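You operate a simulated robot arm through the tools that you are given. There is no shell and no other tool. Be economical: measure what you need, move in short steps, check, and stop when the job is done.

You run a simulated robot arm. Do the job below in one go: nothing can be reset, and whatever is moved stays where it is left.

## Task
Set the grip trainer to 15 kg and test it with three squeezes.
Fine: free the lock lever first and lock it again after.

Only the result counts: the job must be done as asked and must still hold three seconds after the hand-in. Knocking over, shifting, dropping, spilling or breaking anything else fails it.

## Robot
A 7-joint arm with a two-finger parallel gripper, fixed in place. Base frame: the origin is at the foot of the arm, x ahead of it, y to its left, z up. Lengths are in cm, angles in degrees, forces in N, time in s.
Its first joint turns from -166.0 to 166.0 degrees. Payload 4.4 kg.
The TCP is the grasp point between the finger pads, 2.3 cm short of the fingertips. In the tool frame z runs along the fingers and y along their closing line. The gripper opens to 9.4 cm. The fingers are 3.8 cm wide and 1 cm thick; the gripper's body (5.4 by 9.6 cm) begins 3.9 cm behind the TCP.
Orientation is that of the tool frame in the base frame, as a unit quaternion [x, y, z, w]. With the fingers straight down and closing along the base's y, the tool's x points along the base's -x, its y along +y and its z along -z.

## Interface
- The arm moves only by the tool servo_tool. Its argument "targets" is a list of rows, each an object (a shift or turn left out is 0, a gripper value left out holds the last) with "slide": the shift along the tool's x, y, z in units of 200 mm (1.0 is 200 mm), a list of three; "rotation": the turn, a rotation vector about the tool's x, y, z in units of 90 degrees (1.0 is 90 degrees), a list of three; "gripper": the gripper command, from -1 (shut) to 1 (fully open), values between in proportion. In form: [{"slide": [tx, ty, tz], "rotation": [wx, wy, wz], "gripper": gripper}, ...]. A call has 1 to 20 rows; each row is the pose to reach, as a shift and turn from the pose commanded when the call began, along the tool's axes at that moment. A call with a number of a shift or a turn outside -1 to 1 is refused whole. A row lasts 0.2 s, in which the tool goes at most 5 cm and 8.6 degrees; a call with a longer step from one row to the next is refused whole, and so is a gripper value outside its range. A pose out of reach is approached as far as the arm can. The call stops where the force on the tool passes 90 N (or 10 N more than at its start, if that is more) or the arm is blocked; 0.2 s more then pass. The fingers move at their own pace (about 7.2 cm/s each) and stop on an object; they squeeze with about 24 N. The grip force told is the motor's: it shows also when the fingers shut on nothing. Time passes only in rows, and 0.2 s behind the last, so rows that repeat a pose let the fingers close. It gives the time, the measured TCP pose, the force on the tool (base axes), the opening and the grip force at its end, in the units of the frame above (readings bear some noise).
- Cameras (640 x 400 px; columns grow to the right, rows downward): "scene" is fixed at [4.79, -65.05, 140.7]; the picture's right is [0.68, -0.74, 0.00], its down [-0.28, -0.26, -0.92] and it looks along [0.68, 0.62, -0.39] (base axes); focal length 326 px, centre (320, 200). "wrist" rides on the gripper at [-3.9, 0, -4.4] in the tool frame; the picture's right is [0.00, -1.00, 0.00], its down [0.97, 0.00, -0.24] and it looks along [0.24, 0.00, 0.97] (tool axes); focal length 218 px, centre (320, 200). There is no depth. A picture from a camera that has moved, and an enlarged one, comes with that camera's place and axes in the base frame and with its lens.
- camera(camera): a new picture of that camera. No time passes.
- inspect(camera, box): a new picture of the part [left, top, right, bottom] of that camera's present view, enlarged. No time passes.
- close_job(): hands the job in; it is judged then, once.

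Go step by step. Nothing tells you positions but the pictures and the camera data: compare them with the known pose of the tool, close in by small moves and look again before you grip or let go. The budget is 120 turns and 68 pictures, counting those below and the enlarged ones. Unless the task says otherwise, let go and move clear before handing in, and close with one line.

The tools are called after "Emit:" as name(argument=value, ...) on one line, values as JSON. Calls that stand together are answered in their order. servo_tool: Moves the arm, as the interface text tells. Its arguments: {"type":"object","properties":{"targets":{"type":"array","items":{"type":"object","properties":{"slide":{"type":"array","items":{"type":"number"}},"rotation":{"type":"array","items":{"type":"number"}},"gripper":{"type":"number"}}}}},"required":["targets"]} The other tools are called the same way: camera (camera) takes a picture; inspect (camera, box) takes an enlarged picture of a part of a camera's view; close_job () hands the job in.

At the start:

```text
time_s: 0.0
eef_pos: [66.92, 16.36, 117.37]
orientation: [0.0, 1.0, -0.001, 0.0]
ft_force: [0.0, 0.1, 0.0]
width: 9.41
finger_force: 0.1
```

scene: 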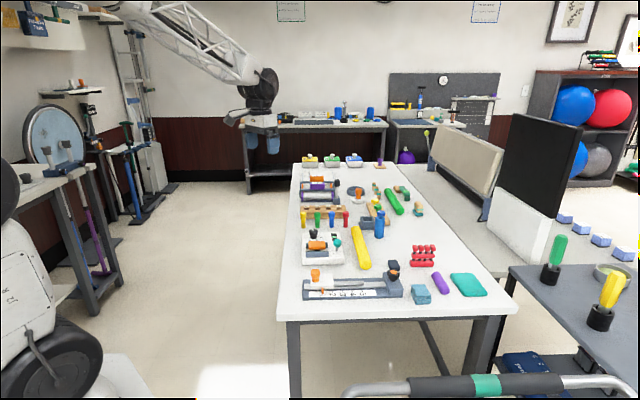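
wrist: 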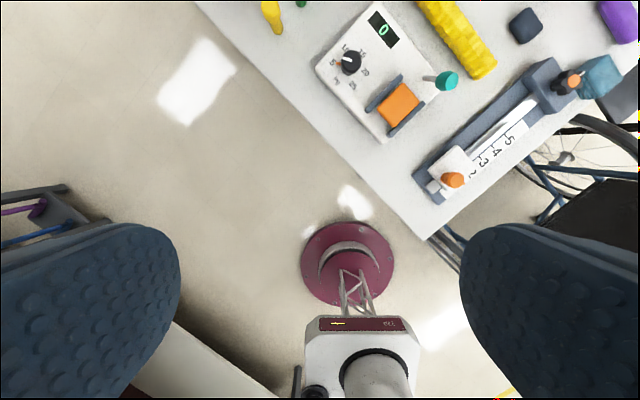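

I see a white device with a dial, a display reading 0, an orange grip and a teal lever. That looks like the grip trainer, so I'll look closer at it from both cameras.

Emit:
inspect(camera="wrist", box=[300, 0, 500, 125])

Emit:
inspect(camera="scene", box=[280, 200, 440, 300])

Emit:
inspect(camera="scene", box=[280, 140, 440, 240])

```text
3.20 times, centred on (400, 62) of wrist
camera zoom: at [70.76, 16.51, 121.76], right [0.0, -1.0, 0.0], down [-0.97, 0.0, 0.24], along [-0.24, 0.0, -0.97], focal length 698 px, centre (64, 640)
```

zoom: 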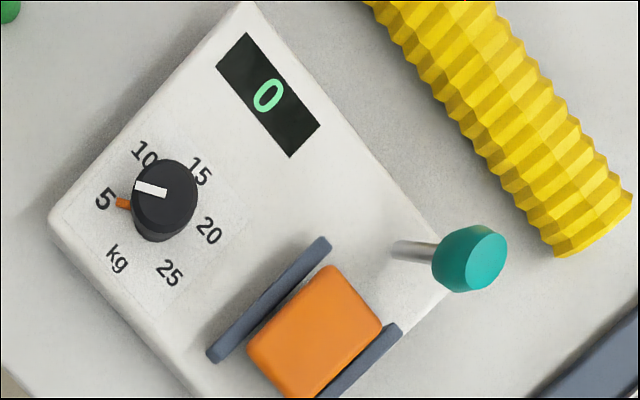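

```text
4.00 times, centred on (360, 250) of scene
camera zoom: at [4.79, -65.05, 140.7], right [0.68, -0.74, 0.0], down [-0.28, -0.26, -0.92], along [0.68, 0.62, -0.39], focal length 1306 px, centre (160, 0)
```

zoom: 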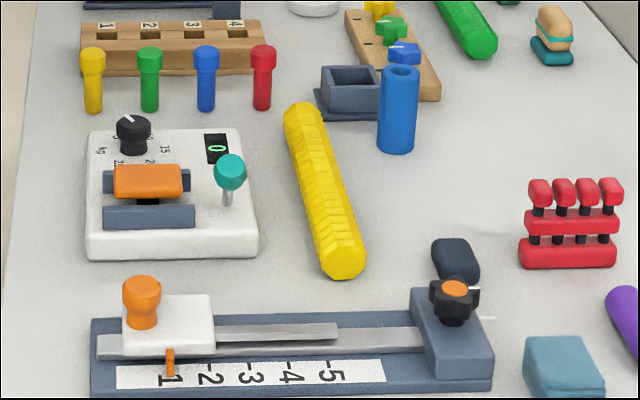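

```text
4.00 times, centred on (360, 190) of scene
camera zoom: at [4.79, -65.05, 140.7], right [0.68, -0.74, 0.0], down [-0.28, -0.26, -0.92], along [0.68, 0.62, -0.39], focal length 1306 px, centre (160, 240)
```

zoom: 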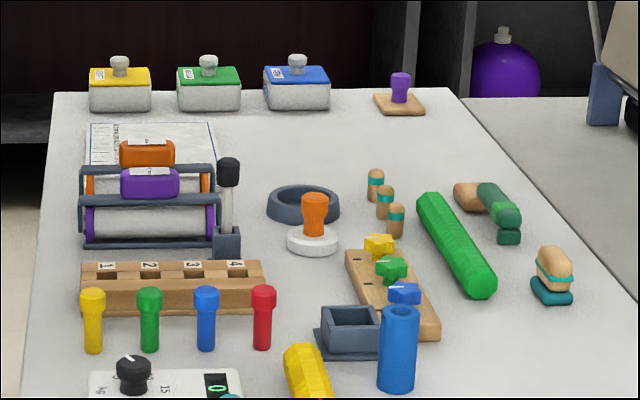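

The trainer's dial has its pointer at 5, and the teal-ball lever looks like the lock. I'll move the wrist camera above the device, turning 45° so the tool lines up with it.

Emit:
servo_tool(targets=[{"slide": [-0.11, -0.078, 0.096], "rotation": [0, 0, 0.07]}, {"slide": [-0.22, -0.156, 0.19], "rotation": [0, 0, 0.14]}, {"slide": [-0.33, -0.234, 0.287], "rotation": [0, 0, 0.21]}, {"slide": [-0.44, -0.312, 0.38], "rotation": [0, 0, 0.28]}, {"slide": [-0.55, -0.39, 0.478], "rotation": [0, 0, 0.36]}, {"slide": [-0.66, -0.468, 0.574], "rotation": [0, 0, 0.43]}, {"slide": [-0.78, -0.545, 0.67], "rotation": [0, 0, 0.5]}, {"slide": [-0.78, -0.545, 0.67], "rotation": [0, 0, 0.5]}])

Emit:
camera(camera="wrist")

```text
time_s: 1.8
eef_pos: [82.59, 5.5, 104.11]
orientation: [0.384, 0.923, -0.001, 0.0]
ft_force: [-0.9, -0.1, -0.2]
width: 9.39
finger_force: 0.0
```

```text
62 pictures are left
camera wrist: at [85.26, 2.83, 108.39], right [-0.71, -0.71, 0.0], down [-0.69, 0.69, 0.24], along [-0.17, 0.17, -0.97], focal length 218 px, centre (320, 200)
```

wrist: 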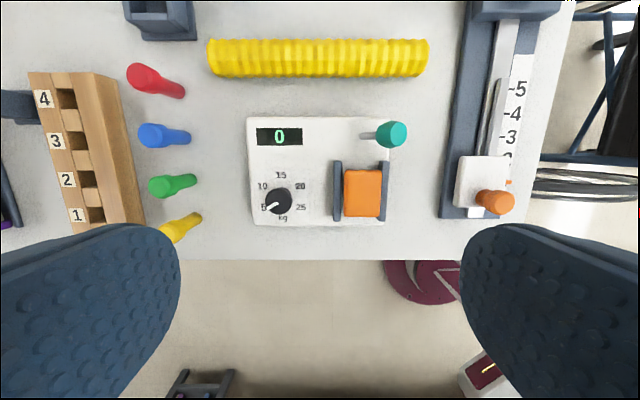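

The view is now square with the device, so I'll enlarge it.

Emit:
inspect(camera="wrist", box=[240, 110, 416, 230])

Emit:
inspect(camera="scene", box=[296, 224, 352, 270])

```text
3.33 times, centred on (328, 170) of wrist
camera zoom: at [85.26, 2.83, 108.39], right [-0.71, -0.71, 0.0], down [-0.69, 0.69, 0.24], along [-0.17, 0.17, -0.97], focal length 728 px, centre (293, 300)
```

zoom: 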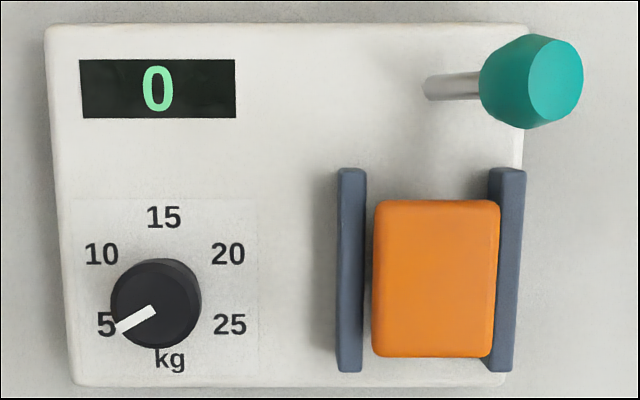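

```text
8.70 times, centred on (324, 247) of scene
camera zoom: at [4.79, -65.05, 140.7], right [0.68, -0.74, 0.0], down [-0.28, -0.26, -0.92], along [0.68, 0.62, -0.39], focal length 2839 px, centre (285, -209)
```

zoom: 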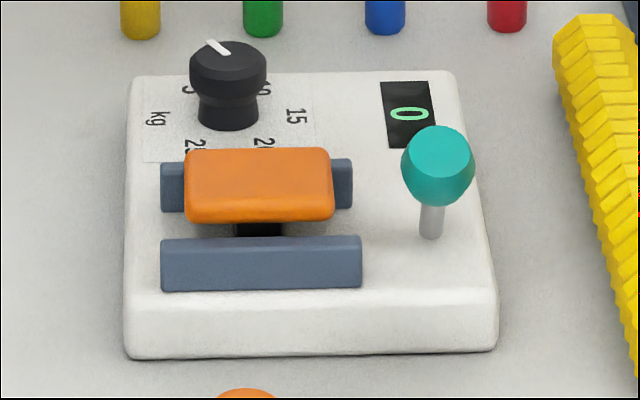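

The lever's stem leans toward the near side of the device (−x,−y), with its ball near (81.3, −2.7, 87). It probably flips the other way to unlock. I'll hover above the ball with the gripper half open and check the alignment.

Emit:
servo_tool(targets=[{"slide": [-0.06, -0.08, 0.12], "gripper": 0.1}, {"slide": [-0.12, -0.167, 0.25]}, {"slide": [-0.18, -0.25, 0.38]}, {"slide": [-0.245, -0.335, 0.5]}, {"slide": [-0.245, -0.335, 0.5]}])

Emit:
camera(camera="wrist")

Emit:
inspect(camera="scene", box=[290, 210, 370, 260])

```text
time_s: 3.0
eef_pos: [80.95, -2.63, 94.12]
orientation: [0.382, 0.924, 0.0, 0.0]
ft_force: [0.0, -1.4, -0.1]
width: 5.16
finger_force: 0.1
```

```text
59 pictures are left
camera wrist: at [83.84, -5.3, 98.58], right [-0.71, -0.71, 0.0], down [-0.69, 0.69, 0.24], along [-0.17, 0.17, -0.97], focal length 218 px, centre (320, 200)
```

wrist: 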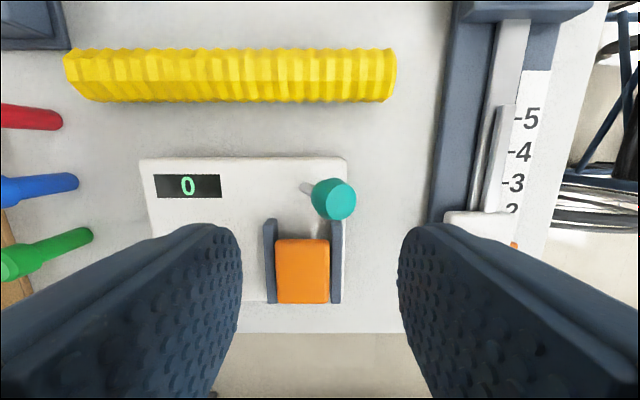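

```text
8.00 times, centred on (330, 235) of scene
camera zoom: at [4.79, -65.05, 140.7], right [0.68, -0.74, 0.0], down [-0.28, -0.26, -0.92], along [0.68, 0.62, -0.39], focal length 2612 px, centre (240, -80)
```

zoom: 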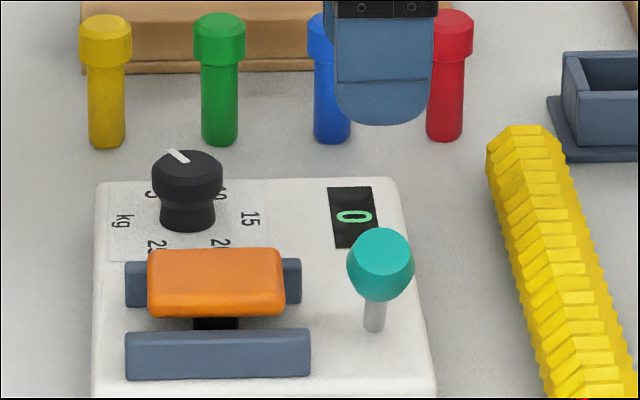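

Triangulating from both wrist views and the scene view puts the ball near (80.7, −3.5, 83.7) and the device top at about z 79. I'll centre the open fingers over the ball and lower them so they straddle it.

Emit:
servo_tool(targets=[{"slide": [-0.02, -0.04, 0.0]}, {"slide": [-0.02, -0.04, 0.15]}, {"slide": [-0.02, -0.04, 0.3]}, {"slide": [-0.02, -0.04, 0.4]}, {"slide": [-0.02, -0.04, 0.45]}, {"slide": [-0.02, -0.04, 0.45]}])

Emit:
camera(camera="wrist")

Emit:
inspect(camera="scene", box=[290, 210, 370, 260])

```text
time_s: 4.4
eef_pos: [80.82, -3.29, 85.01]
orientation: [0.383, 0.924, -0.001, 0.0]
ft_force: [-0.3, 0.2, -0.1]
width: 5.14
finger_force: 0.2
```

```text
57 pictures are left
camera wrist: at [83.63, -5.96, 89.35], right [-0.71, -0.71, 0.0], down [-0.69, 0.69, 0.24], along [-0.17, 0.17, -0.97], focal length 218 px, centre (320, 200)
```

wrist: 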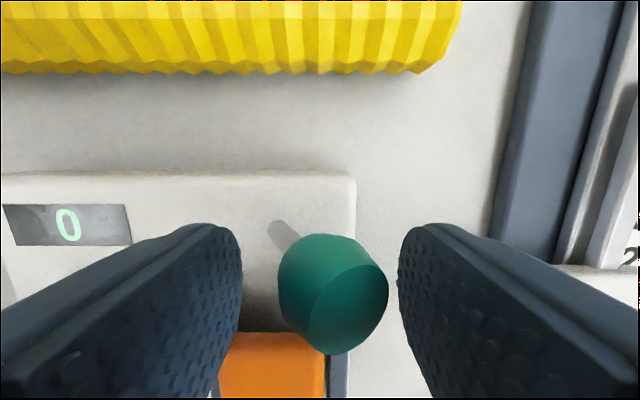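

```text
8.00 times, centred on (330, 235) of scene
camera zoom: at [4.79, -65.05, 140.7], right [0.68, -0.74, 0.0], down [-0.28, -0.26, -0.92], along [0.68, 0.62, -0.39], focal length 2612 px, centre (240, -80)
```

zoom: 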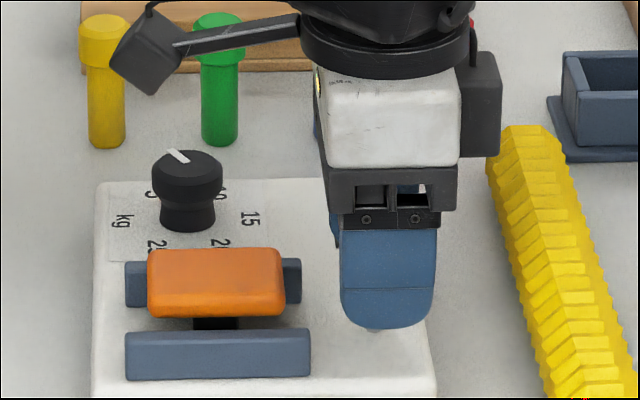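

The ball sits between the fingers. I'll push it slowly along tool +y, toward the far side.

Emit:
servo_tool(targets=[{"slide": [0, 0.03, 0]}, {"slide": [0, 0.06, 0]}, {"slide": [0, 0.09, 0]}, {"slide": [0, 0.12, 0]}, {"slide": [0, 0.15, 0]}])

Emit:
camera(camera="wrist")

```text
time_s: 5.6
eef_pos: [83.08, -1.4, 84.93]
orientation: [0.383, 0.924, 0.0, 0.0]
ft_force: [-0.4, -0.5, -0.3]
width: 5.19
finger_force: 0.1
```

```text
55 pictures are left
camera wrist: at [85.73, -4.06, 89.35], right [-0.71, -0.71, 0.0], down [-0.69, 0.69, 0.24], along [-0.17, 0.17, -0.97], focal length 218 px, centre (320, 200)
```

wrist: 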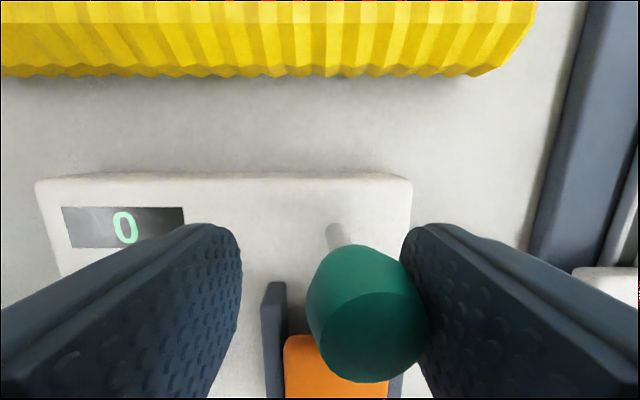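

The lever is tilting with almost no resistance, so I'll keep pushing.

Emit:
servo_tool(targets=[{"slide": [0, 0.03, 0]}, {"slide": [0, 0.06, 0]}, {"slide": [0, 0.09, 0]}, {"slide": [0, 0.11, 0]}])

Emit:
camera(camera="wrist")

```text
time_s: 6.6
eef_pos: [84.51, 0.19, 84.99]
orientation: [0.383, 0.924, 0.0, 0.0]
ft_force: [-0.7, -0.5, -0.4]
width: 5.23
finger_force: 0.3
```

```text
54 pictures are left
camera wrist: at [87.42, -2.52, 89.38], right [-0.71, -0.71, 0.0], down [-0.69, 0.69, 0.24], along [-0.17, 0.17, -0.97], focal length 218 px, centre (320, 200)
```

wrist: 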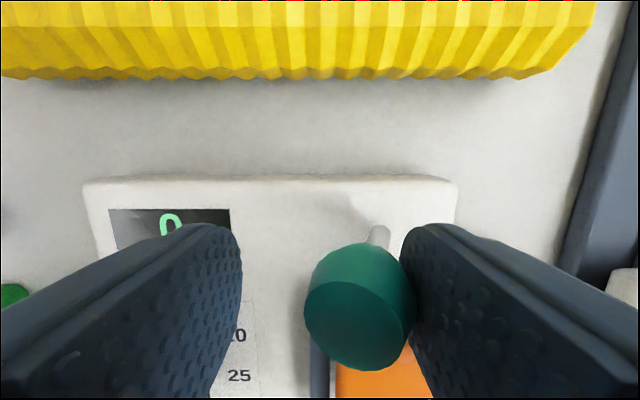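

It's past vertical now. I'll push a little further until it meets its stop.

Emit:
servo_tool(targets=[{"slide": [0, 0.02, 0]}, {"slide": [0, 0.04, 0]}, {"slide": [0, 0.055, 0]}])

Emit:
camera(camera="wrist")

```text
time_s: 7.4
eef_pos: [85.3, 1.02, 85.09]
orientation: [0.383, 0.924, 0.0, 0.001]
ft_force: [-11.4, -17.0, 6.1]
width: 6.05
finger_force: 10.1
```

```text
53 pictures are left
camera wrist: at [88.1, -1.76, 89.4], right [-0.71, -0.71, 0.0], down [-0.69, 0.69, 0.24], along [-0.17, 0.17, -0.97], focal length 218 px, centre (320, 200)
```

wrist: 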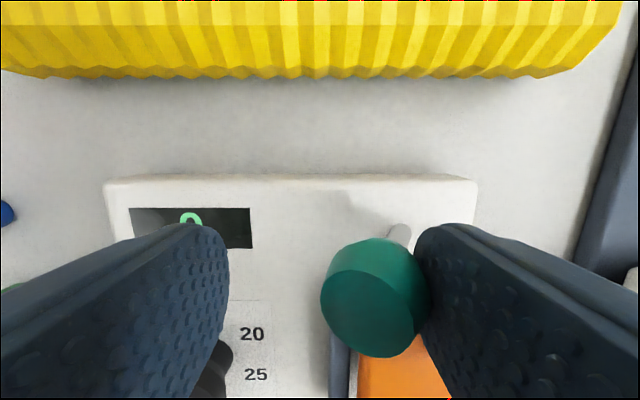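

The lever has reached its stop: the force rose and the finger was pushed back. I'll back off, rise and look.

Emit:
servo_tool(targets=[{"slide": [0, -0.04, 0]}, {"slide": [0, -0.04, -0.15]}, {"slide": [0, -0.04, -0.35]}, {"slide": [0.05, 0.08, -0.5]}, {"slide": [0.1, 0.2, -0.65]}, {"slide": [0.1, 0.2, -0.65]}])

Emit:
inspect(camera="wrist", box=[200, 100, 456, 260])

Emit:
inspect(camera="scene", box=[290, 210, 370, 260])

```text
time_s: 8.8
eef_pos: [86.52, 5.02, 98.11]
orientation: [0.383, 0.924, 0.0, 0.001]
ft_force: [-0.3, 0.2, 0.4]
width: 5.18
finger_force: 0.0
```

```text
2.50 times, centred on (328, 180) of wrist
camera zoom: at [89.31, 2.4, 102.51], right [-0.71, -0.71, 0.0], down [-0.69, 0.69, 0.24], along [-0.17, 0.17, -0.97], focal length 546 px, centre (300, 250)
```

zoom: 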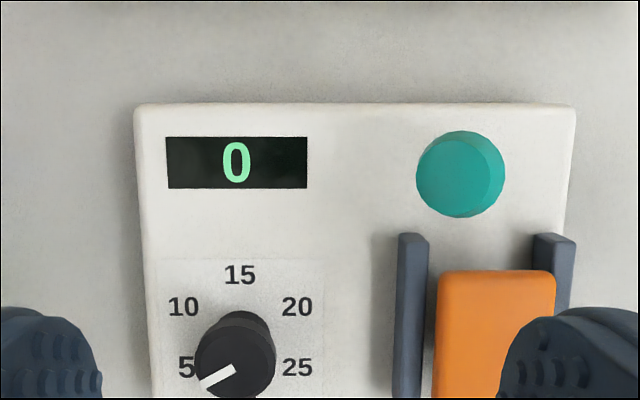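

```text
8.00 times, centred on (330, 235) of scene
camera zoom: at [4.79, -65.05, 140.7], right [0.68, -0.74, 0.0], down [-0.28, -0.26, -0.92], along [0.68, 0.62, -0.39], focal length 2612 px, centre (240, -80)
```

zoom: 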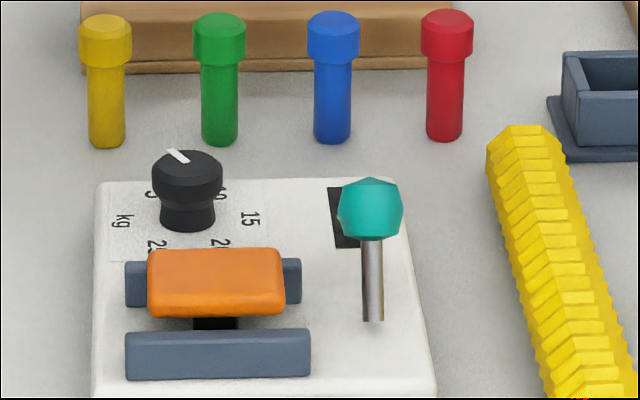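

The lever stays thrown over and the device hasn't moved. The dial centre is near (84.2, 11.3) with its top at about z 81.6. The marks are 60° apart, so going from 5 to 15 takes 120° clockwise. I'll pre-turn the wrist −75° while moving over the knob.

Emit:
servo_tool(targets=[{"slide": [0.03, 0.014, 0.04], "rotation": [0, 0, -0.083]}, {"slide": [0.06, 0.028, 0.08], "rotation": [0, 0, -0.166]}, {"slide": [0.09, 0.042, 0.12], "rotation": [0, 0, -0.25]}, {"slide": [0.12, 0.056, 0.16], "rotation": [0, 0, -0.333]}, {"slide": [0.15, 0.07, 0.2], "rotation": [0, 0, -0.417]}, {"slide": [0.18, 0.085, 0.24], "rotation": [0, 0, -0.5]}, {"slide": [0.21, 0.1, 0.28], "rotation": [0, 0, -0.583]}, {"slide": [0.24, 0.115, 0.32], "rotation": [0, 0, -0.666]}, {"slide": [0.27, 0.13, 0.36], "rotation": [0, 0, -0.75]}, {"slide": [0.304, 0.1415, 0.4], "rotation": [0, 0, -0.833]}, {"slide": [0.304, 0.1415, 0.4], "rotation": [0, 0, -0.833]}])

Emit:
camera(camera="wrist")

Emit:
inspect(camera="scene", box=[270, 190, 366, 250])

```text
time_s: 11.2
eef_pos: [84.61, 11.6, 90.19]
orientation: [-0.259, 0.966, 0.0, 0.0]
ft_force: [-0.1, 0.1, 0.1]
width: 5.16
finger_force: 0.0
```

```text
50 pictures are left
camera wrist: at [87.88, 13.54, 94.5], right [0.5, -0.87, 0.0], down [-0.84, -0.49, 0.24], along [-0.21, -0.12, -0.97], focal length 218 px, centre (320, 200)
```

wrist: 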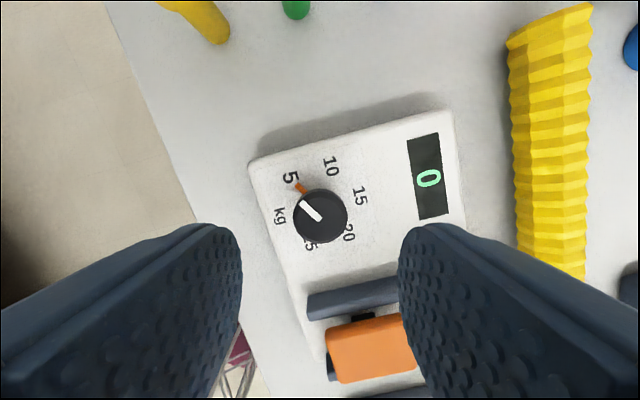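

```text
6.67 times, centred on (318, 220) of scene
camera zoom: at [4.79, -65.05, 140.7], right [0.68, -0.74, 0.0], down [-0.28, -0.26, -0.92], along [0.68, 0.62, -0.39], focal length 2177 px, centre (333, 67)
```

zoom: 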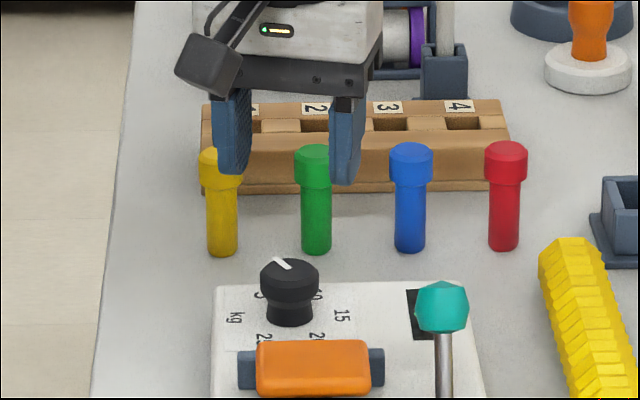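

The knob is centred under the tool within half a centimetre. I'll correct that, lower and close on it.

Emit:
servo_tool(targets=[{"slide": [0.021, 0.003, 0.1]}, {"slide": [0.021, 0.003, 0.25]}, {"slide": [0.021, 0.003, 0.35]}, {"slide": [0.021, 0.003, 0.415]}, {"slide": [0.021, 0.003, 0.415]}])

Emit:
camera(camera="wrist")

Emit:
inspect(camera="scene", box=[270, 190, 366, 250])

```text
time_s: 12.4
eef_pos: [84.15, 11.29, 81.65]
orientation: [-0.259, 0.966, 0.0, 0.001]
ft_force: [-0.4, 0.1, 0.8]
width: 5.18
finger_force: 0.1
```

```text
48 pictures are left
camera wrist: at [87.56, 13.37, 86.09], right [0.5, -0.87, 0.0], down [-0.84, -0.48, 0.24], along [-0.21, -0.12, -0.97], focal length 218 px, centre (320, 200)
```

wrist: 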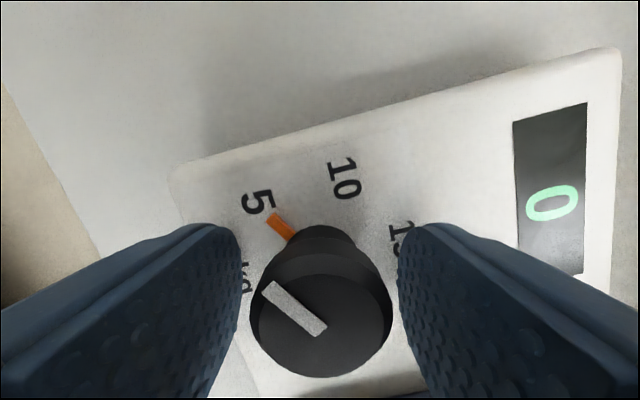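

```text
6.67 times, centred on (318, 220) of scene
camera zoom: at [4.79, -65.05, 140.7], right [0.68, -0.74, 0.0], down [-0.28, -0.26, -0.92], along [0.68, 0.62, -0.39], focal length 2177 px, centre (333, 67)
```

zoom: 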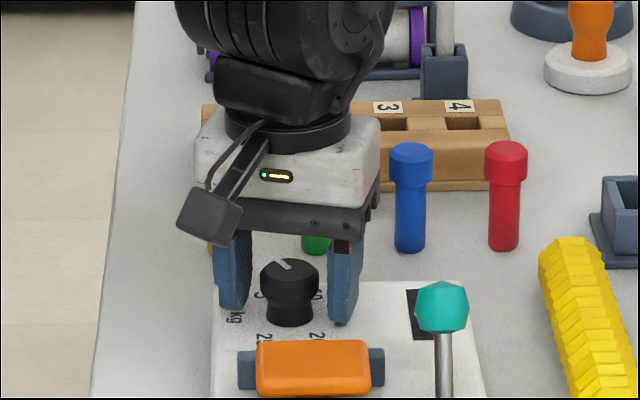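

The knob is centred between the pads, so I'll close on it.

Emit:
servo_tool(targets=[{"gripper": -1}, {"gripper": -1}, {"gripper": -1}, {"gripper": -1}])

```text
time_s: 13.4
eef_pos: [84.18, 11.37, 81.77]
orientation: [-0.259, 0.966, 0.001, 0.0]
ft_force: [9.1, -9.4, -5.8]
width: 3.1
finger_force: 44.8
```

The knob is gripped at 3.1 cm. I'll turn it 60° clockwise and check.

Emit:
servo_tool(targets=[{"rotation": [0, 0, 0.083]}, {"rotation": [0, 0, 0.167]}, {"rotation": [0, 0, 0.25]}, {"rotation": [0, 0, 0.333]}, {"rotation": [0, 0, 0.417]}, {"rotation": [0, 0, 0.5]}, {"rotation": [0, 0, 0.583]}, {"rotation": [0, 0, 0.667]}])

Emit:
camera(camera="wrist")

```text
time_s: 15.2
eef_pos: [83.98, 11.39, 81.78]
orientation: [0.261, 0.965, 0.0, 0.0]
ft_force: [12.9, -42.4, 7.5]
width: 3.11
finger_force: 44.9
```

```text
46 pictures are left
camera wrist: at [87.47, 9.44, 86.14], right [-0.5, -0.86, 0.0], down [-0.84, 0.49, 0.24], along [-0.21, 0.12, -0.97], focal length 218 px, centre (320, 200)
```

wrist: 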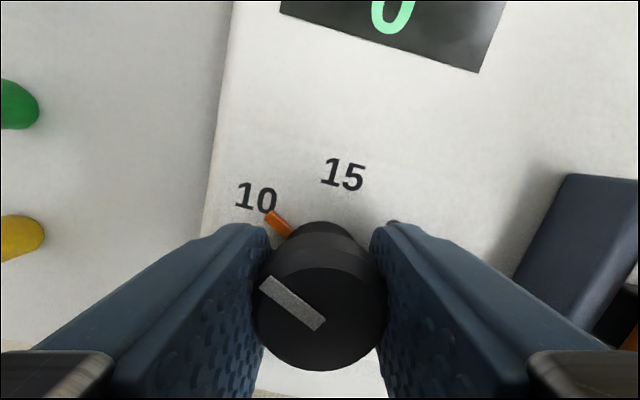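

The pointer now reads 10. There's a sideways load of about 42 N, so I'll shift 3 mm along −y to relax it before going on.

Emit:
servo_tool(targets=[{"slide": [-0.0075, -0.013, 0]}, {"slide": [-0.0075, -0.013, 0]}])

```text
time_s: 15.8
eef_pos: [84.06, 11.35, 81.68]
orientation: [0.259, 0.966, 0.0, 0.002]
ft_force: [-2.9, 25.9, 18.8]
width: 3.08
finger_force: 44.9
```

That overshot slightly, so I'll come back 1 mm and turn the remaining 60°.

Emit:
servo_tool(targets=[{"slide": [0.0028, 0.0048, 0], "rotation": [0, 0, 0.0]}, {"slide": [0.0028, 0.0048, 0], "rotation": [0, 0, 0.083]}, {"slide": [0.0028, 0.0048, 0], "rotation": [0, 0, 0.167]}, {"slide": [0.0028, 0.0048, 0], "rotation": [0, 0, 0.25]}, {"slide": [0.0028, 0.0048, 0], "rotation": [0, 0, 0.333]}, {"slide": [0.0028, 0.0048, 0], "rotation": [0, 0, 0.417]}, {"slide": [0.0028, 0.0048, 0], "rotation": [0, 0, 0.5]}, {"slide": [0.0028, 0.0048, 0], "rotation": [0, 0, 0.583]}, {"slide": [0.0028, 0.0048, 0], "rotation": [0, 0, 0.667]}])

Emit:
camera(camera="wrist")

```text
time_s: 17.8
eef_pos: [84.17, 11.1, 81.7]
orientation: [0.708, 0.706, 0.0, 0.0]
ft_force: [33.0, 41.3, 2.6]
width: 3.02
finger_force: 45.4
```

```text
45 pictures are left
camera wrist: at [84.12, 7.25, 86.07], right [-1.0, 0.0, 0.0], down [0.0, 0.97, 0.24], along [0.0, 0.24, -0.97], focal length 218 px, centre (320, 200)
```

wrist: 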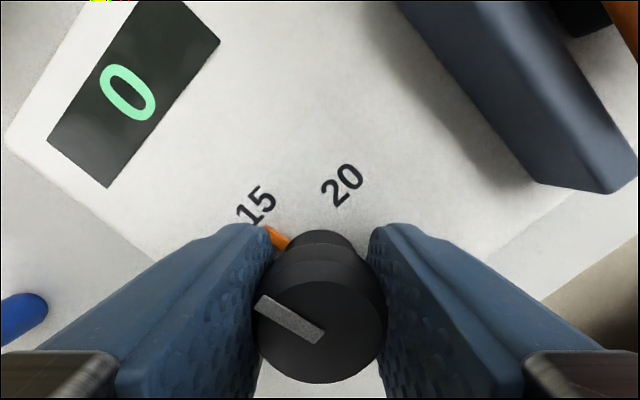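

The pointer is at 15. I'll release, rise, turn back 45° and look from above.

Emit:
servo_tool(targets=[{"gripper": 0.1}, {"gripper": 0.1}, {"slide": [0, 0, -0.1]}, {"slide": [0, 0, -0.25]}, {"slide": [0, 0, -0.45]}, {"slide": [0, 0, -0.6], "rotation": [0, 0, -0.083]}, {"slide": [0, 0, -0.7], "rotation": [0, 0, -0.167]}, {"slide": [0, 0, -0.7], "rotation": [0, 0, -0.25]}, {"slide": [0, 0, -0.7], "rotation": [0, 0, -0.333]}, {"slide": [0, 0, -0.7], "rotation": [0, 0, -0.417]}, {"slide": [0, 0, -0.7], "rotation": [0, 0, -0.5]}, {"slide": [0, 0, -0.7], "rotation": [0, 0, -0.5]}])

Emit:
inspect(camera="wrist", box=[240, 110, 496, 270])

```text
time_s: 20.4
eef_pos: [84.1, 11.2, 95.58]
orientation: [0.382, 0.924, 0.0, -0.001]
ft_force: [0.7, 0.2, -0.1]
width: 5.17
finger_force: 0.1
```

```text
2.50 times, centred on (368, 190) of wrist
camera zoom: at [86.81, 8.44, 100.02], right [-0.71, -0.71, 0.0], down [-0.69, 0.69, 0.24], along [-0.17, 0.17, -0.97], focal length 546 px, centre (200, 225)
```

zoom: 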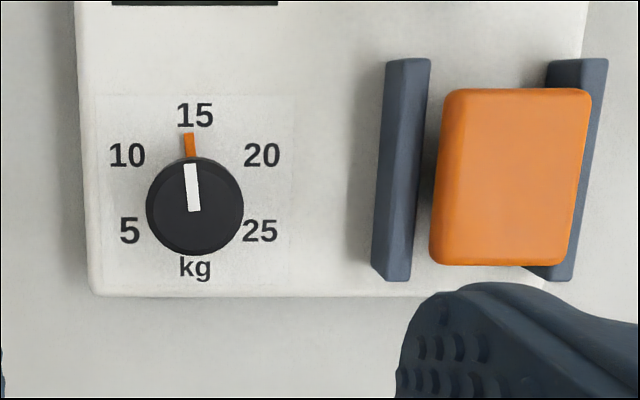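

The pointer reads 15 but looks a few degrees short, so I'll zoom in to measure it.

Emit:
inspect(camera="wrist", box=[272, 140, 368, 226])

```text
4.65 times, centred on (320, 183) of wrist
camera zoom: at [86.81, 8.44, 100.02], right [-0.71, -0.71, 0.0], down [-0.69, 0.69, 0.24], along [-0.17, 0.17, -0.97], focal length 1015 px, centre (320, 279)
```

zoom: 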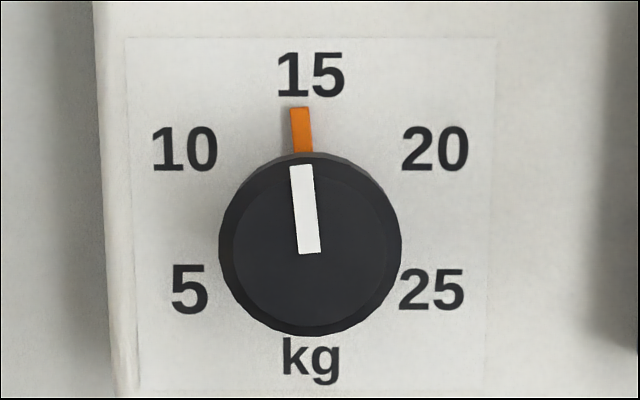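

The pointer is about 6° short because the grip slipped a little. I'll regrip and turn 6° more.

Emit:
servo_tool(targets=[{"slide": [0, 0, 0.2]}, {"slide": [0, 0, 0.4]}, {"slide": [0, 0, 0.55]}, {"slide": [0, 0, 0.65]}, {"slide": [0, 0, 0.69]}, {"slide": [0, 0, 0.69], "gripper": -1}, {"slide": [0, 0, 0.69], "gripper": -1}, {"slide": [0, 0, 0.69], "gripper": -1}])

Emit:
camera(camera="wrist")

```text
time_s: 22.2
eef_pos: [84.23, 11.22, 81.6]
orientation: [0.383, 0.924, 0.002, 0.0]
ft_force: [43.5, 54.2, -29.6]
width: 3.16
finger_force: 44.6
```

```text
42 pictures are left
camera wrist: at [86.97, 8.52, 86.05], right [-0.71, -0.71, 0.0], down [-0.69, 0.69, 0.24], along [-0.17, 0.17, -0.97], focal length 218 px, centre (320, 200)
```

wrist: 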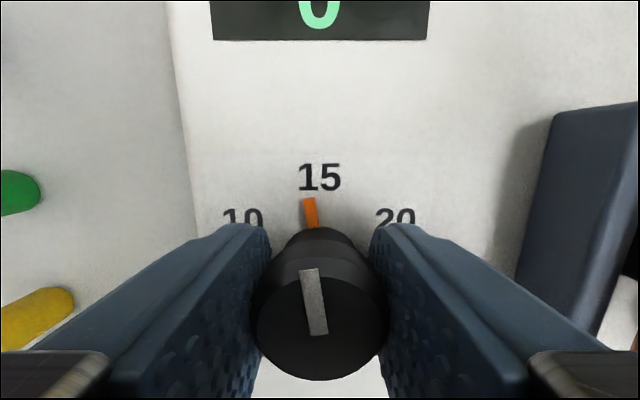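

There's a side load along tool +y. I'll shift 3 mm that way to relax it while turning 6° clockwise.

Emit:
servo_tool(targets=[{"slide": [0, 0.007, -0.003]}, {"slide": [0, 0.013, -0.005]}, {"slide": [0, 0.013, -0.005], "rotation": [0, 0, 0.035]}, {"slide": [0, 0.013, -0.005], "rotation": [0, 0, 0.067]}, {"slide": [0, 0.013, -0.005], "rotation": [0, 0, 0.067]}])

Emit:
inspect(camera="wrist", box=[240, 140, 400, 390])

```text
time_s: 23.4
eef_pos: [84.2, 11.21, 81.53]
orientation: [0.432, 0.902, -0.001, -0.001]
ft_force: [7.4, 2.8, -42.6]
width: 3.11
finger_force: 44.7
```

```text
1.60 times, centred on (320, 265) of wrist
camera zoom: at [86.67, 8.25, 86.09], right [-0.78, -0.63, 0.0], down [-0.61, 0.76, 0.24], along [-0.15, 0.19, -0.97], focal length 349 px, centre (320, 96)
```

zoom: 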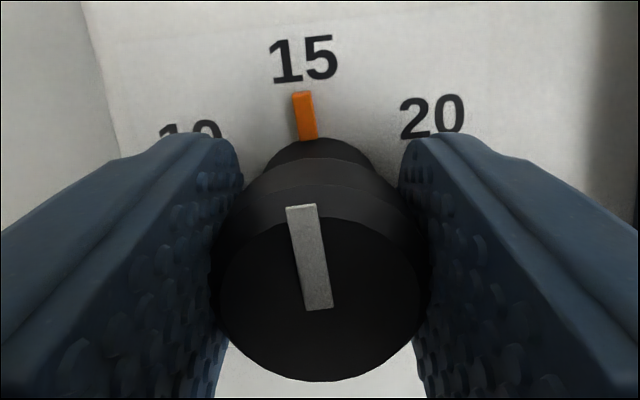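

Next I'll release, lift and check the pointer from above.

Emit:
servo_tool(targets=[{"gripper": 0.1}, {"gripper": 0.1}, {"slide": [0, 0, -0.1]}, {"slide": [0, 0, -0.25]}, {"slide": [0, 0, -0.45], "rotation": [0, 0, -0.03]}, {"slide": [0, 0, -0.7], "rotation": [0, 0, -0.067]}, {"slide": [0, 0, -0.7], "rotation": [0, 0, -0.067]}])

Emit:
inspect(camera="wrist", box=[272, 140, 368, 226])

```text
time_s: 25.0
eef_pos: [84.13, 11.56, 95.7]
orientation: [0.384, 0.923, 0.0, 0.0]
ft_force: [-0.1, 0.2, -0.2]
width: 5.17
finger_force: 0.1
```

```text
4.65 times, centred on (320, 183) of wrist
camera zoom: at [86.89, 8.9, 100.12], right [-0.71, -0.71, 0.0], down [-0.69, 0.69, 0.24], along [-0.17, 0.17, -0.97], focal length 1015 px, centre (320, 279)
```

zoom: 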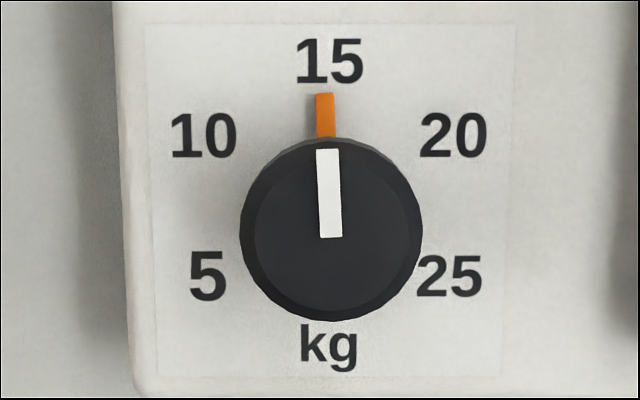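

The pointer is at 15 to within about 2°, which is good. Next I'll look closely at how the orange grip is built.

Emit:
inspect(camera="scene", box=[300, 234, 332, 260])

Emit:
camera(camera="wrist")

```text
15.38 times, centred on (316, 247) of scene
camera zoom: at [4.79, -65.05, 140.7], right [0.68, -0.74, 0.0], down [-0.28, -0.26, -0.92], along [0.68, 0.62, -0.39], focal length 5023 px, centre (382, -523)
```

zoom: 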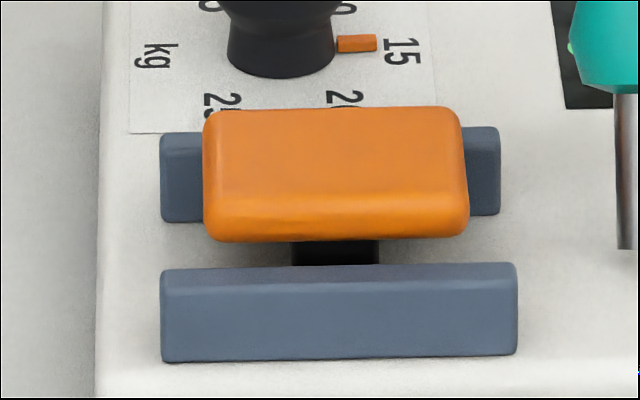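

```text
38 pictures are left
camera wrist: at [86.89, 8.9, 100.12], right [-0.71, -0.71, 0.0], down [-0.69, 0.69, 0.24], along [-0.17, 0.17, -0.97], focal length 218 px, centre (320, 200)
```

wrist: 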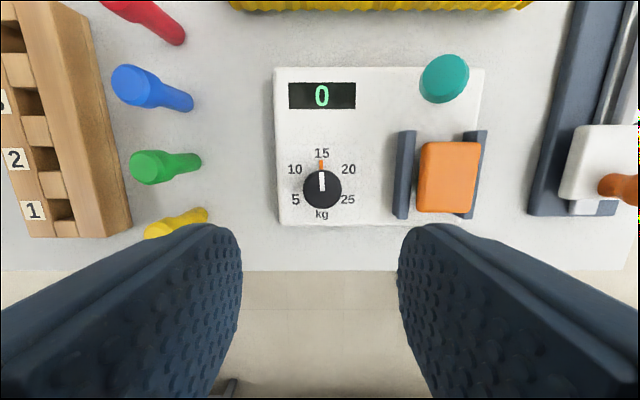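

The orange pad floats on a black stem between two fixed guards, so it looks like a plunger that gets pressed down. I'll shut the fingers and hover over its centre at about (77.6, 3.1).

Emit:
servo_tool(targets=[{"slide": [-0.015, -0.13, 0.0], "gripper": -1}, {"slide": [-0.03, -0.26, 0.1]}, {"slide": [-0.05, -0.4, 0.2]}, {"slide": [-0.0665, -0.5275, 0.33]}, {"slide": [-0.0665, -0.5275, 0.43]}, {"slide": [-0.0665, -0.5275, 0.43]}])

Emit:
camera(camera="wrist")

Emit:
inspect(camera="scene", box=[290, 215, 354, 255])

```text
time_s: 26.4
eef_pos: [77.95, 3.12, 87.34]
orientation: [0.383, 0.924, 0.0, 0.001]
ft_force: [-0.1, -0.9, 0.7]
width: 0.01
finger_force: 24.1
```

```text
37 pictures are left
camera wrist: at [80.65, 0.39, 91.66], right [-0.71, -0.71, 0.0], down [-0.69, 0.69, 0.24], along [-0.17, 0.17, -0.97], focal length 218 px, centre (320, 200)
```

wrist: 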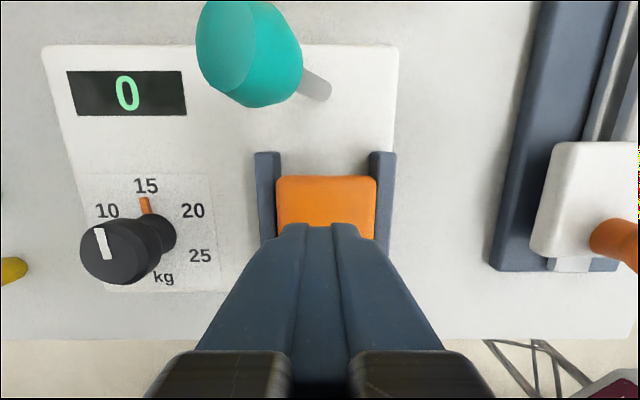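

```text
10.00 times, centred on (322, 235) of scene
camera zoom: at [4.79, -65.05, 140.7], right [0.68, -0.74, 0.0], down [-0.28, -0.26, -0.92], along [0.68, 0.62, -0.39], focal length 3265 px, centre (300, -150)
```

zoom: 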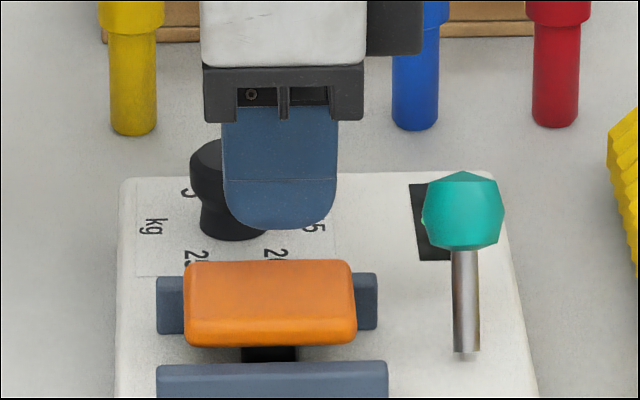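

The fingers are centred over the pad with the display at 0. I'll press down slowly.

Emit:
servo_tool(targets=[{"slide": [0, 0, 0.08]}, {"slide": [0, 0, 0.12]}, {"slide": [0, 0, 0.14]}, {"slide": [0, 0, 0.155]}, {"slide": [0, 0, 0.17]}, {"slide": [0, 0, 0.185]}, {"slide": [0, 0, 0.2]}])

Emit:
camera(camera="wrist")

```text
time_s: 28.0
eef_pos: [77.98, 2.98, 83.34]
orientation: [0.383, 0.924, 0.001, 0.002]
ft_force: [-16.1, -2.1, 38.4]
width: 0.0
finger_force: 23.6
```

```text
35 pictures are left
camera wrist: at [80.56, 0.3, 87.86], right [-0.71, -0.71, 0.0], down [-0.69, 0.69, 0.24], along [-0.17, 0.17, -0.97], focal length 218 px, centre (320, 200)
```

wrist: 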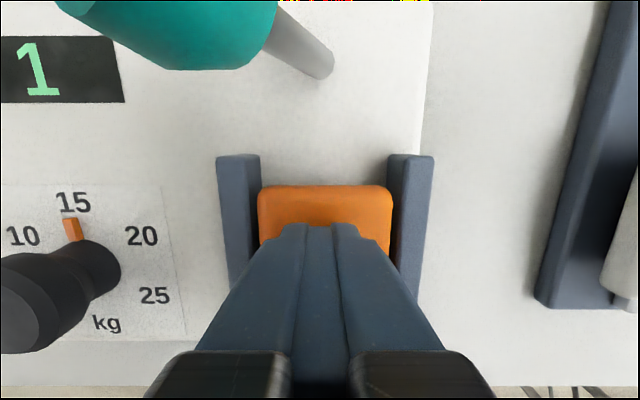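

The display shows 1, so pressing is the squeeze. I'll lift fully, press a second time, lift and check.

Emit:
servo_tool(targets=[{"slide": [0, 0, -0.06]}, {"slide": [0, 0, -0.13]}, {"slide": [0, 0, -0.15]}, {"slide": [0, 0, -0.15]}, {"slide": [0, 0, -0.15]}])

Emit:
camera(camera="wrist")

```text
time_s: 29.2
eef_pos: [77.7, 2.94, 86.43]
orientation: [0.384, 0.923, 0.0, 0.0]
ft_force: [-0.2, 0.9, -0.2]
width: 0.01
finger_force: 23.8
```

```text
34 pictures are left
camera wrist: at [80.49, 0.25, 90.71], right [-0.71, -0.71, 0.0], down [-0.69, 0.69, 0.24], along [-0.17, 0.17, -0.97], focal length 218 px, centre (320, 200)
```

wrist: 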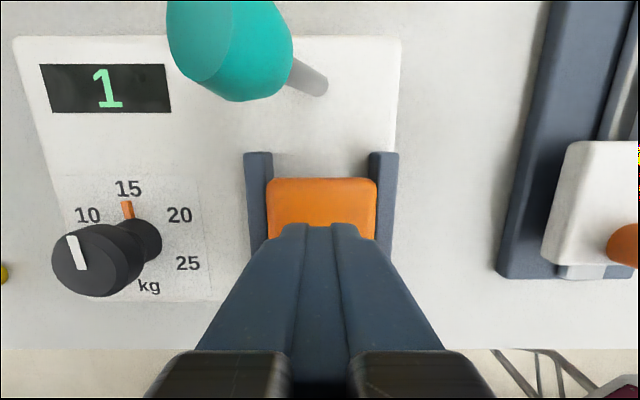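

Emit:
servo_tool(targets=[{"slide": [0, 0, 0.06]}, {"slide": [0, 0, 0.1]}, {"slide": [0, 0, 0.12]}, {"slide": [0, 0, 0.135]}, {"slide": [0, 0, 0.15]}, {"slide": [0, 0, 0.15]}, {"slide": [0, 0, 0.08]}, {"slide": [0, 0, 0.0]}, {"slide": [0, 0, 0.0]}, {"slide": [0, 0, 0.0]}])

Emit:
camera(camera="wrist")

```text
time_s: 31.4
eef_pos: [77.84, 3.2, 86.25]
orientation: [0.384, 0.923, -0.001, 0.0]
ft_force: [-0.2, 0.7, -0.3]
width: 0.0
finger_force: 24.0
```

```text
33 pictures are left
camera wrist: at [80.54, 0.39, 90.72], right [-0.71, -0.71, 0.0], down [-0.69, 0.69, 0.24], along [-0.17, 0.17, -0.97], focal length 218 px, centre (320, 200)
```

wrist: 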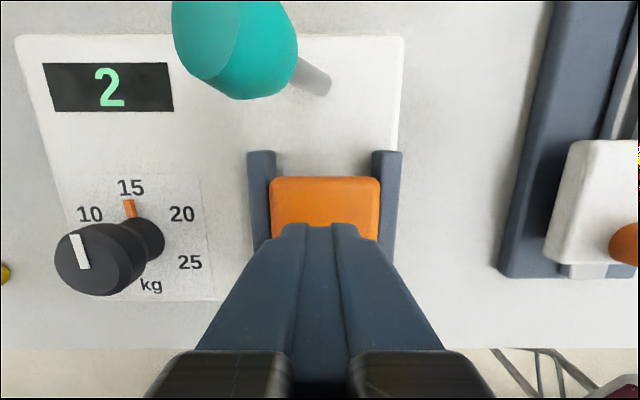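

The count is 2. Here's the third press.

Emit:
servo_tool(targets=[{"slide": [0, 0, 0.06]}, {"slide": [0, 0, 0.1]}, {"slide": [0, 0, 0.12]}, {"slide": [0, 0, 0.135]}, {"slide": [0, 0, 0.15]}, {"slide": [0, 0, 0.15]}, {"slide": [0, 0, 0.08]}, {"slide": [0, 0, 0.0]}, {"slide": [0, 0, 0.0]}, {"slide": [0, 0, 0.0]}])

Emit:
camera(camera="wrist")

```text
time_s: 33.6
eef_pos: [77.8, 2.91, 86.39]
orientation: [0.384, 0.923, -0.001, -0.001]
ft_force: [-0.2, -0.1, -0.3]
width: 0.0
finger_force: 23.8
```

```text
32 pictures are left
camera wrist: at [80.54, 0.25, 90.8], right [-0.71, -0.71, 0.0], down [-0.69, 0.69, 0.24], along [-0.17, 0.17, -0.97], focal length 218 px, centre (320, 200)
```

wrist: 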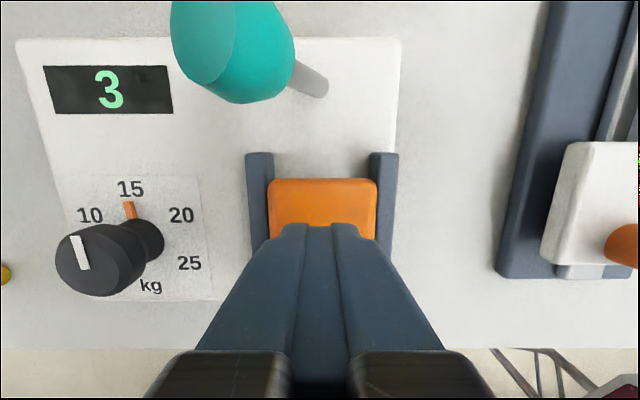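

The count is 3 and the dial still reads 15. Next I'll rise, move over the lever ball and open the fingers to straddle it.

Emit:
servo_tool(targets=[{"slide": [0, 0, -0.2]}, {"slide": [0, 0, -0.4]}, {"slide": [-0.1, 0.05, -0.4]}, {"slide": [-0.22, 0.1, -0.4]}, {"slide": [-0.334, 0.147, -0.4], "gripper": 0.1}, {"slide": [-0.334, 0.147, -0.4]}, {"slide": [-0.334, 0.147, -0.4]}])

Emit:
camera(camera="wrist")

```text
time_s: 35.2
eef_pos: [84.54, 0.31, 94.25]
orientation: [0.383, 0.924, 0.0, 0.0]
ft_force: [0.9, -0.3, -0.4]
width: 5.19
finger_force: 0.0
```

```text
31 pictures are left
camera wrist: at [87.29, -2.43, 98.63], right [-0.71, -0.71, 0.0], down [-0.69, 0.69, 0.24], along [-0.17, 0.17, -0.97], focal length 218 px, centre (320, 200)
```

wrist: 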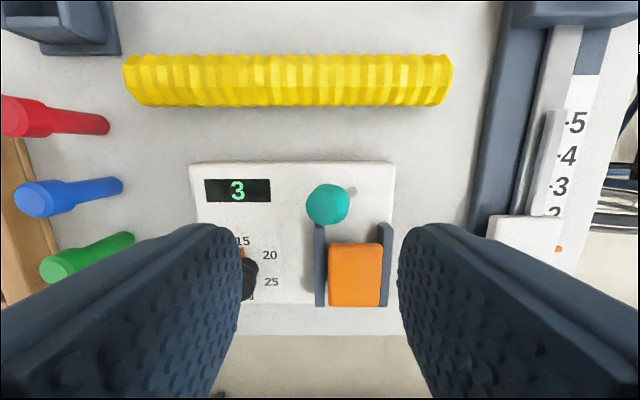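

The ball is centred between the fingers within 0.5 cm. I'll lower, then push along −y back to the locked side.

Emit:
servo_tool(targets=[{"slide": [0, 0, 0.15]}, {"slide": [0, 0, 0.3]}, {"slide": [0, 0, 0.4]}, {"slide": [0, 0, 0.46]}, {"slide": [0, 0, 0.46]}, {"slide": [0, -0.04, 0.46]}, {"slide": [0, -0.08, 0.46]}, {"slide": [0, -0.12, 0.46]}, {"slide": [0, -0.16, 0.46]}, {"slide": [0, -0.2, 0.46]}, {"slide": [0, -0.24, 0.46]}, {"slide": [0, -0.27, 0.46]}])

Emit:
camera(camera="wrist")

```text
time_s: 37.8
eef_pos: [80.69, -3.58, 85.14]
orientation: [0.383, 0.924, 0.0, 0.0]
ft_force: [1.5, 0.6, -0.5]
width: 5.22
finger_force: 0.3
```

```text
30 pictures are left
camera wrist: at [83.42, -6.28, 89.55], right [-0.71, -0.71, 0.0], down [-0.69, 0.69, 0.24], along [-0.17, 0.17, -0.97], focal length 218 px, centre (320, 200)
```

wrist: 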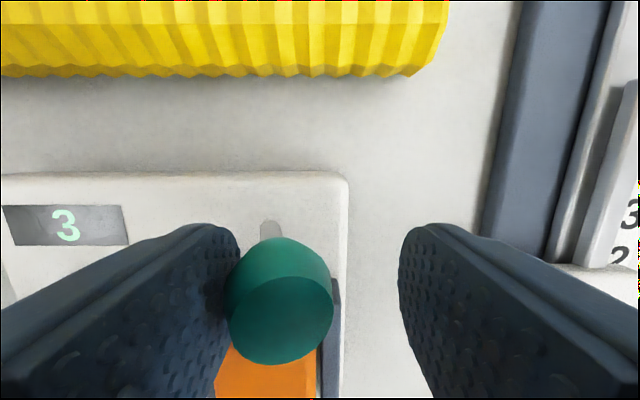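

The lever is moving back. I'll continue until it meets its stop.

Emit:
servo_tool(targets=[{"slide": [0, -0.03, 0]}, {"slide": [0, -0.06, 0]}, {"slide": [0, -0.075, 0]}, {"slide": [0, -0.09, 0]}])

```text
time_s: 38.8
eef_pos: [79.48, -4.65, 85.3]
orientation: [0.384, 0.924, 0.0, 0.002]
ft_force: [13.6, 20.0, 4.2]
width: 6.24
finger_force: 12.1
```

The stop has been reached, with about 24 N of reaction. I'll back off, rise and check everything.

Emit:
servo_tool(targets=[{"slide": [0, 0.05, 0]}, {"slide": [0, 0.05, -0.15]}, {"slide": [0, 0.05, -0.35]}, {"slide": [0, 0.1, -0.55]}, {"slide": [0.1, 0.2, -0.75]}, {"slide": [0.1, 0.35, -0.9]}, {"slide": [0.1, 0.35, -0.9]}])

Emit:
inspect(camera="wrist", box=[220, 90, 476, 250])

Emit:
camera(camera="scene")

Emit:
inspect(camera="scene", box=[280, 200, 440, 300])

```text
time_s: 40.4
eef_pos: [82.73, 1.43, 103.2]
orientation: [0.383, 0.924, 0.0, -0.001]
ft_force: [0.7, -0.2, 0.1]
width: 5.19
finger_force: 0.1
```

```text
2.50 times, centred on (348, 170) of wrist
camera zoom: at [85.5, -1.26, 107.6], right [-0.71, -0.71, 0.0], down [-0.69, 0.69, 0.24], along [-0.17, 0.17, -0.97], focal length 546 px, centre (250, 275)
```

zoom: 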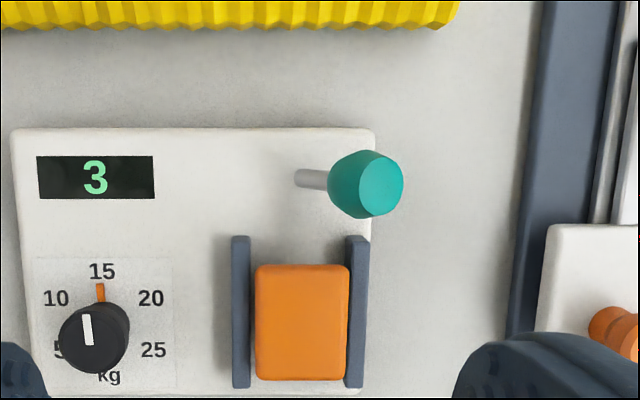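

```text
28 pictures are left
```

scene: 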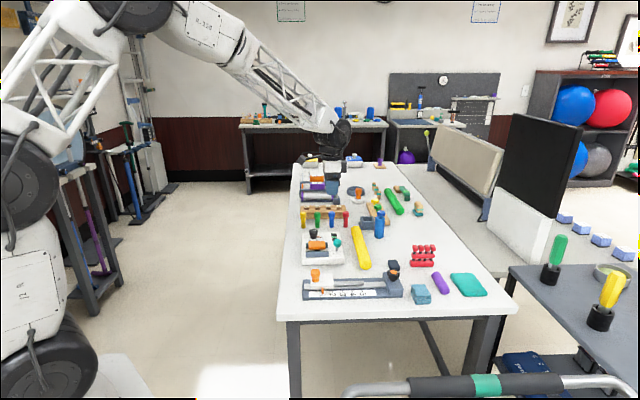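

```text
4.00 times, centred on (360, 250) of scene
camera zoom: at [4.79, -65.05, 140.7], right [0.68, -0.74, 0.0], down [-0.28, -0.26, -0.92], along [0.68, 0.62, -0.39], focal length 1306 px, centre (160, 0)
```

zoom: 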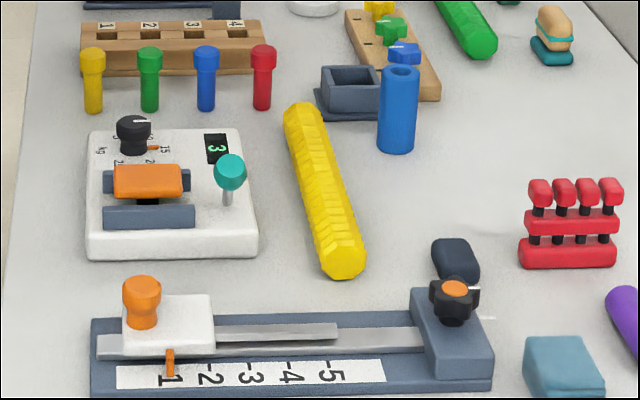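

The display reads 3, the dial points at 15, the lever is back in its original position and nothing else has moved. The arm is clear, so I'm handing in.

Emit:
close_job()

```text
The job is handed in.
```

The grip trainer is set to 15 kg (pointer within about 2° of the mark), three squeezes are on its display, and the lock lever was freed first and locked again after.
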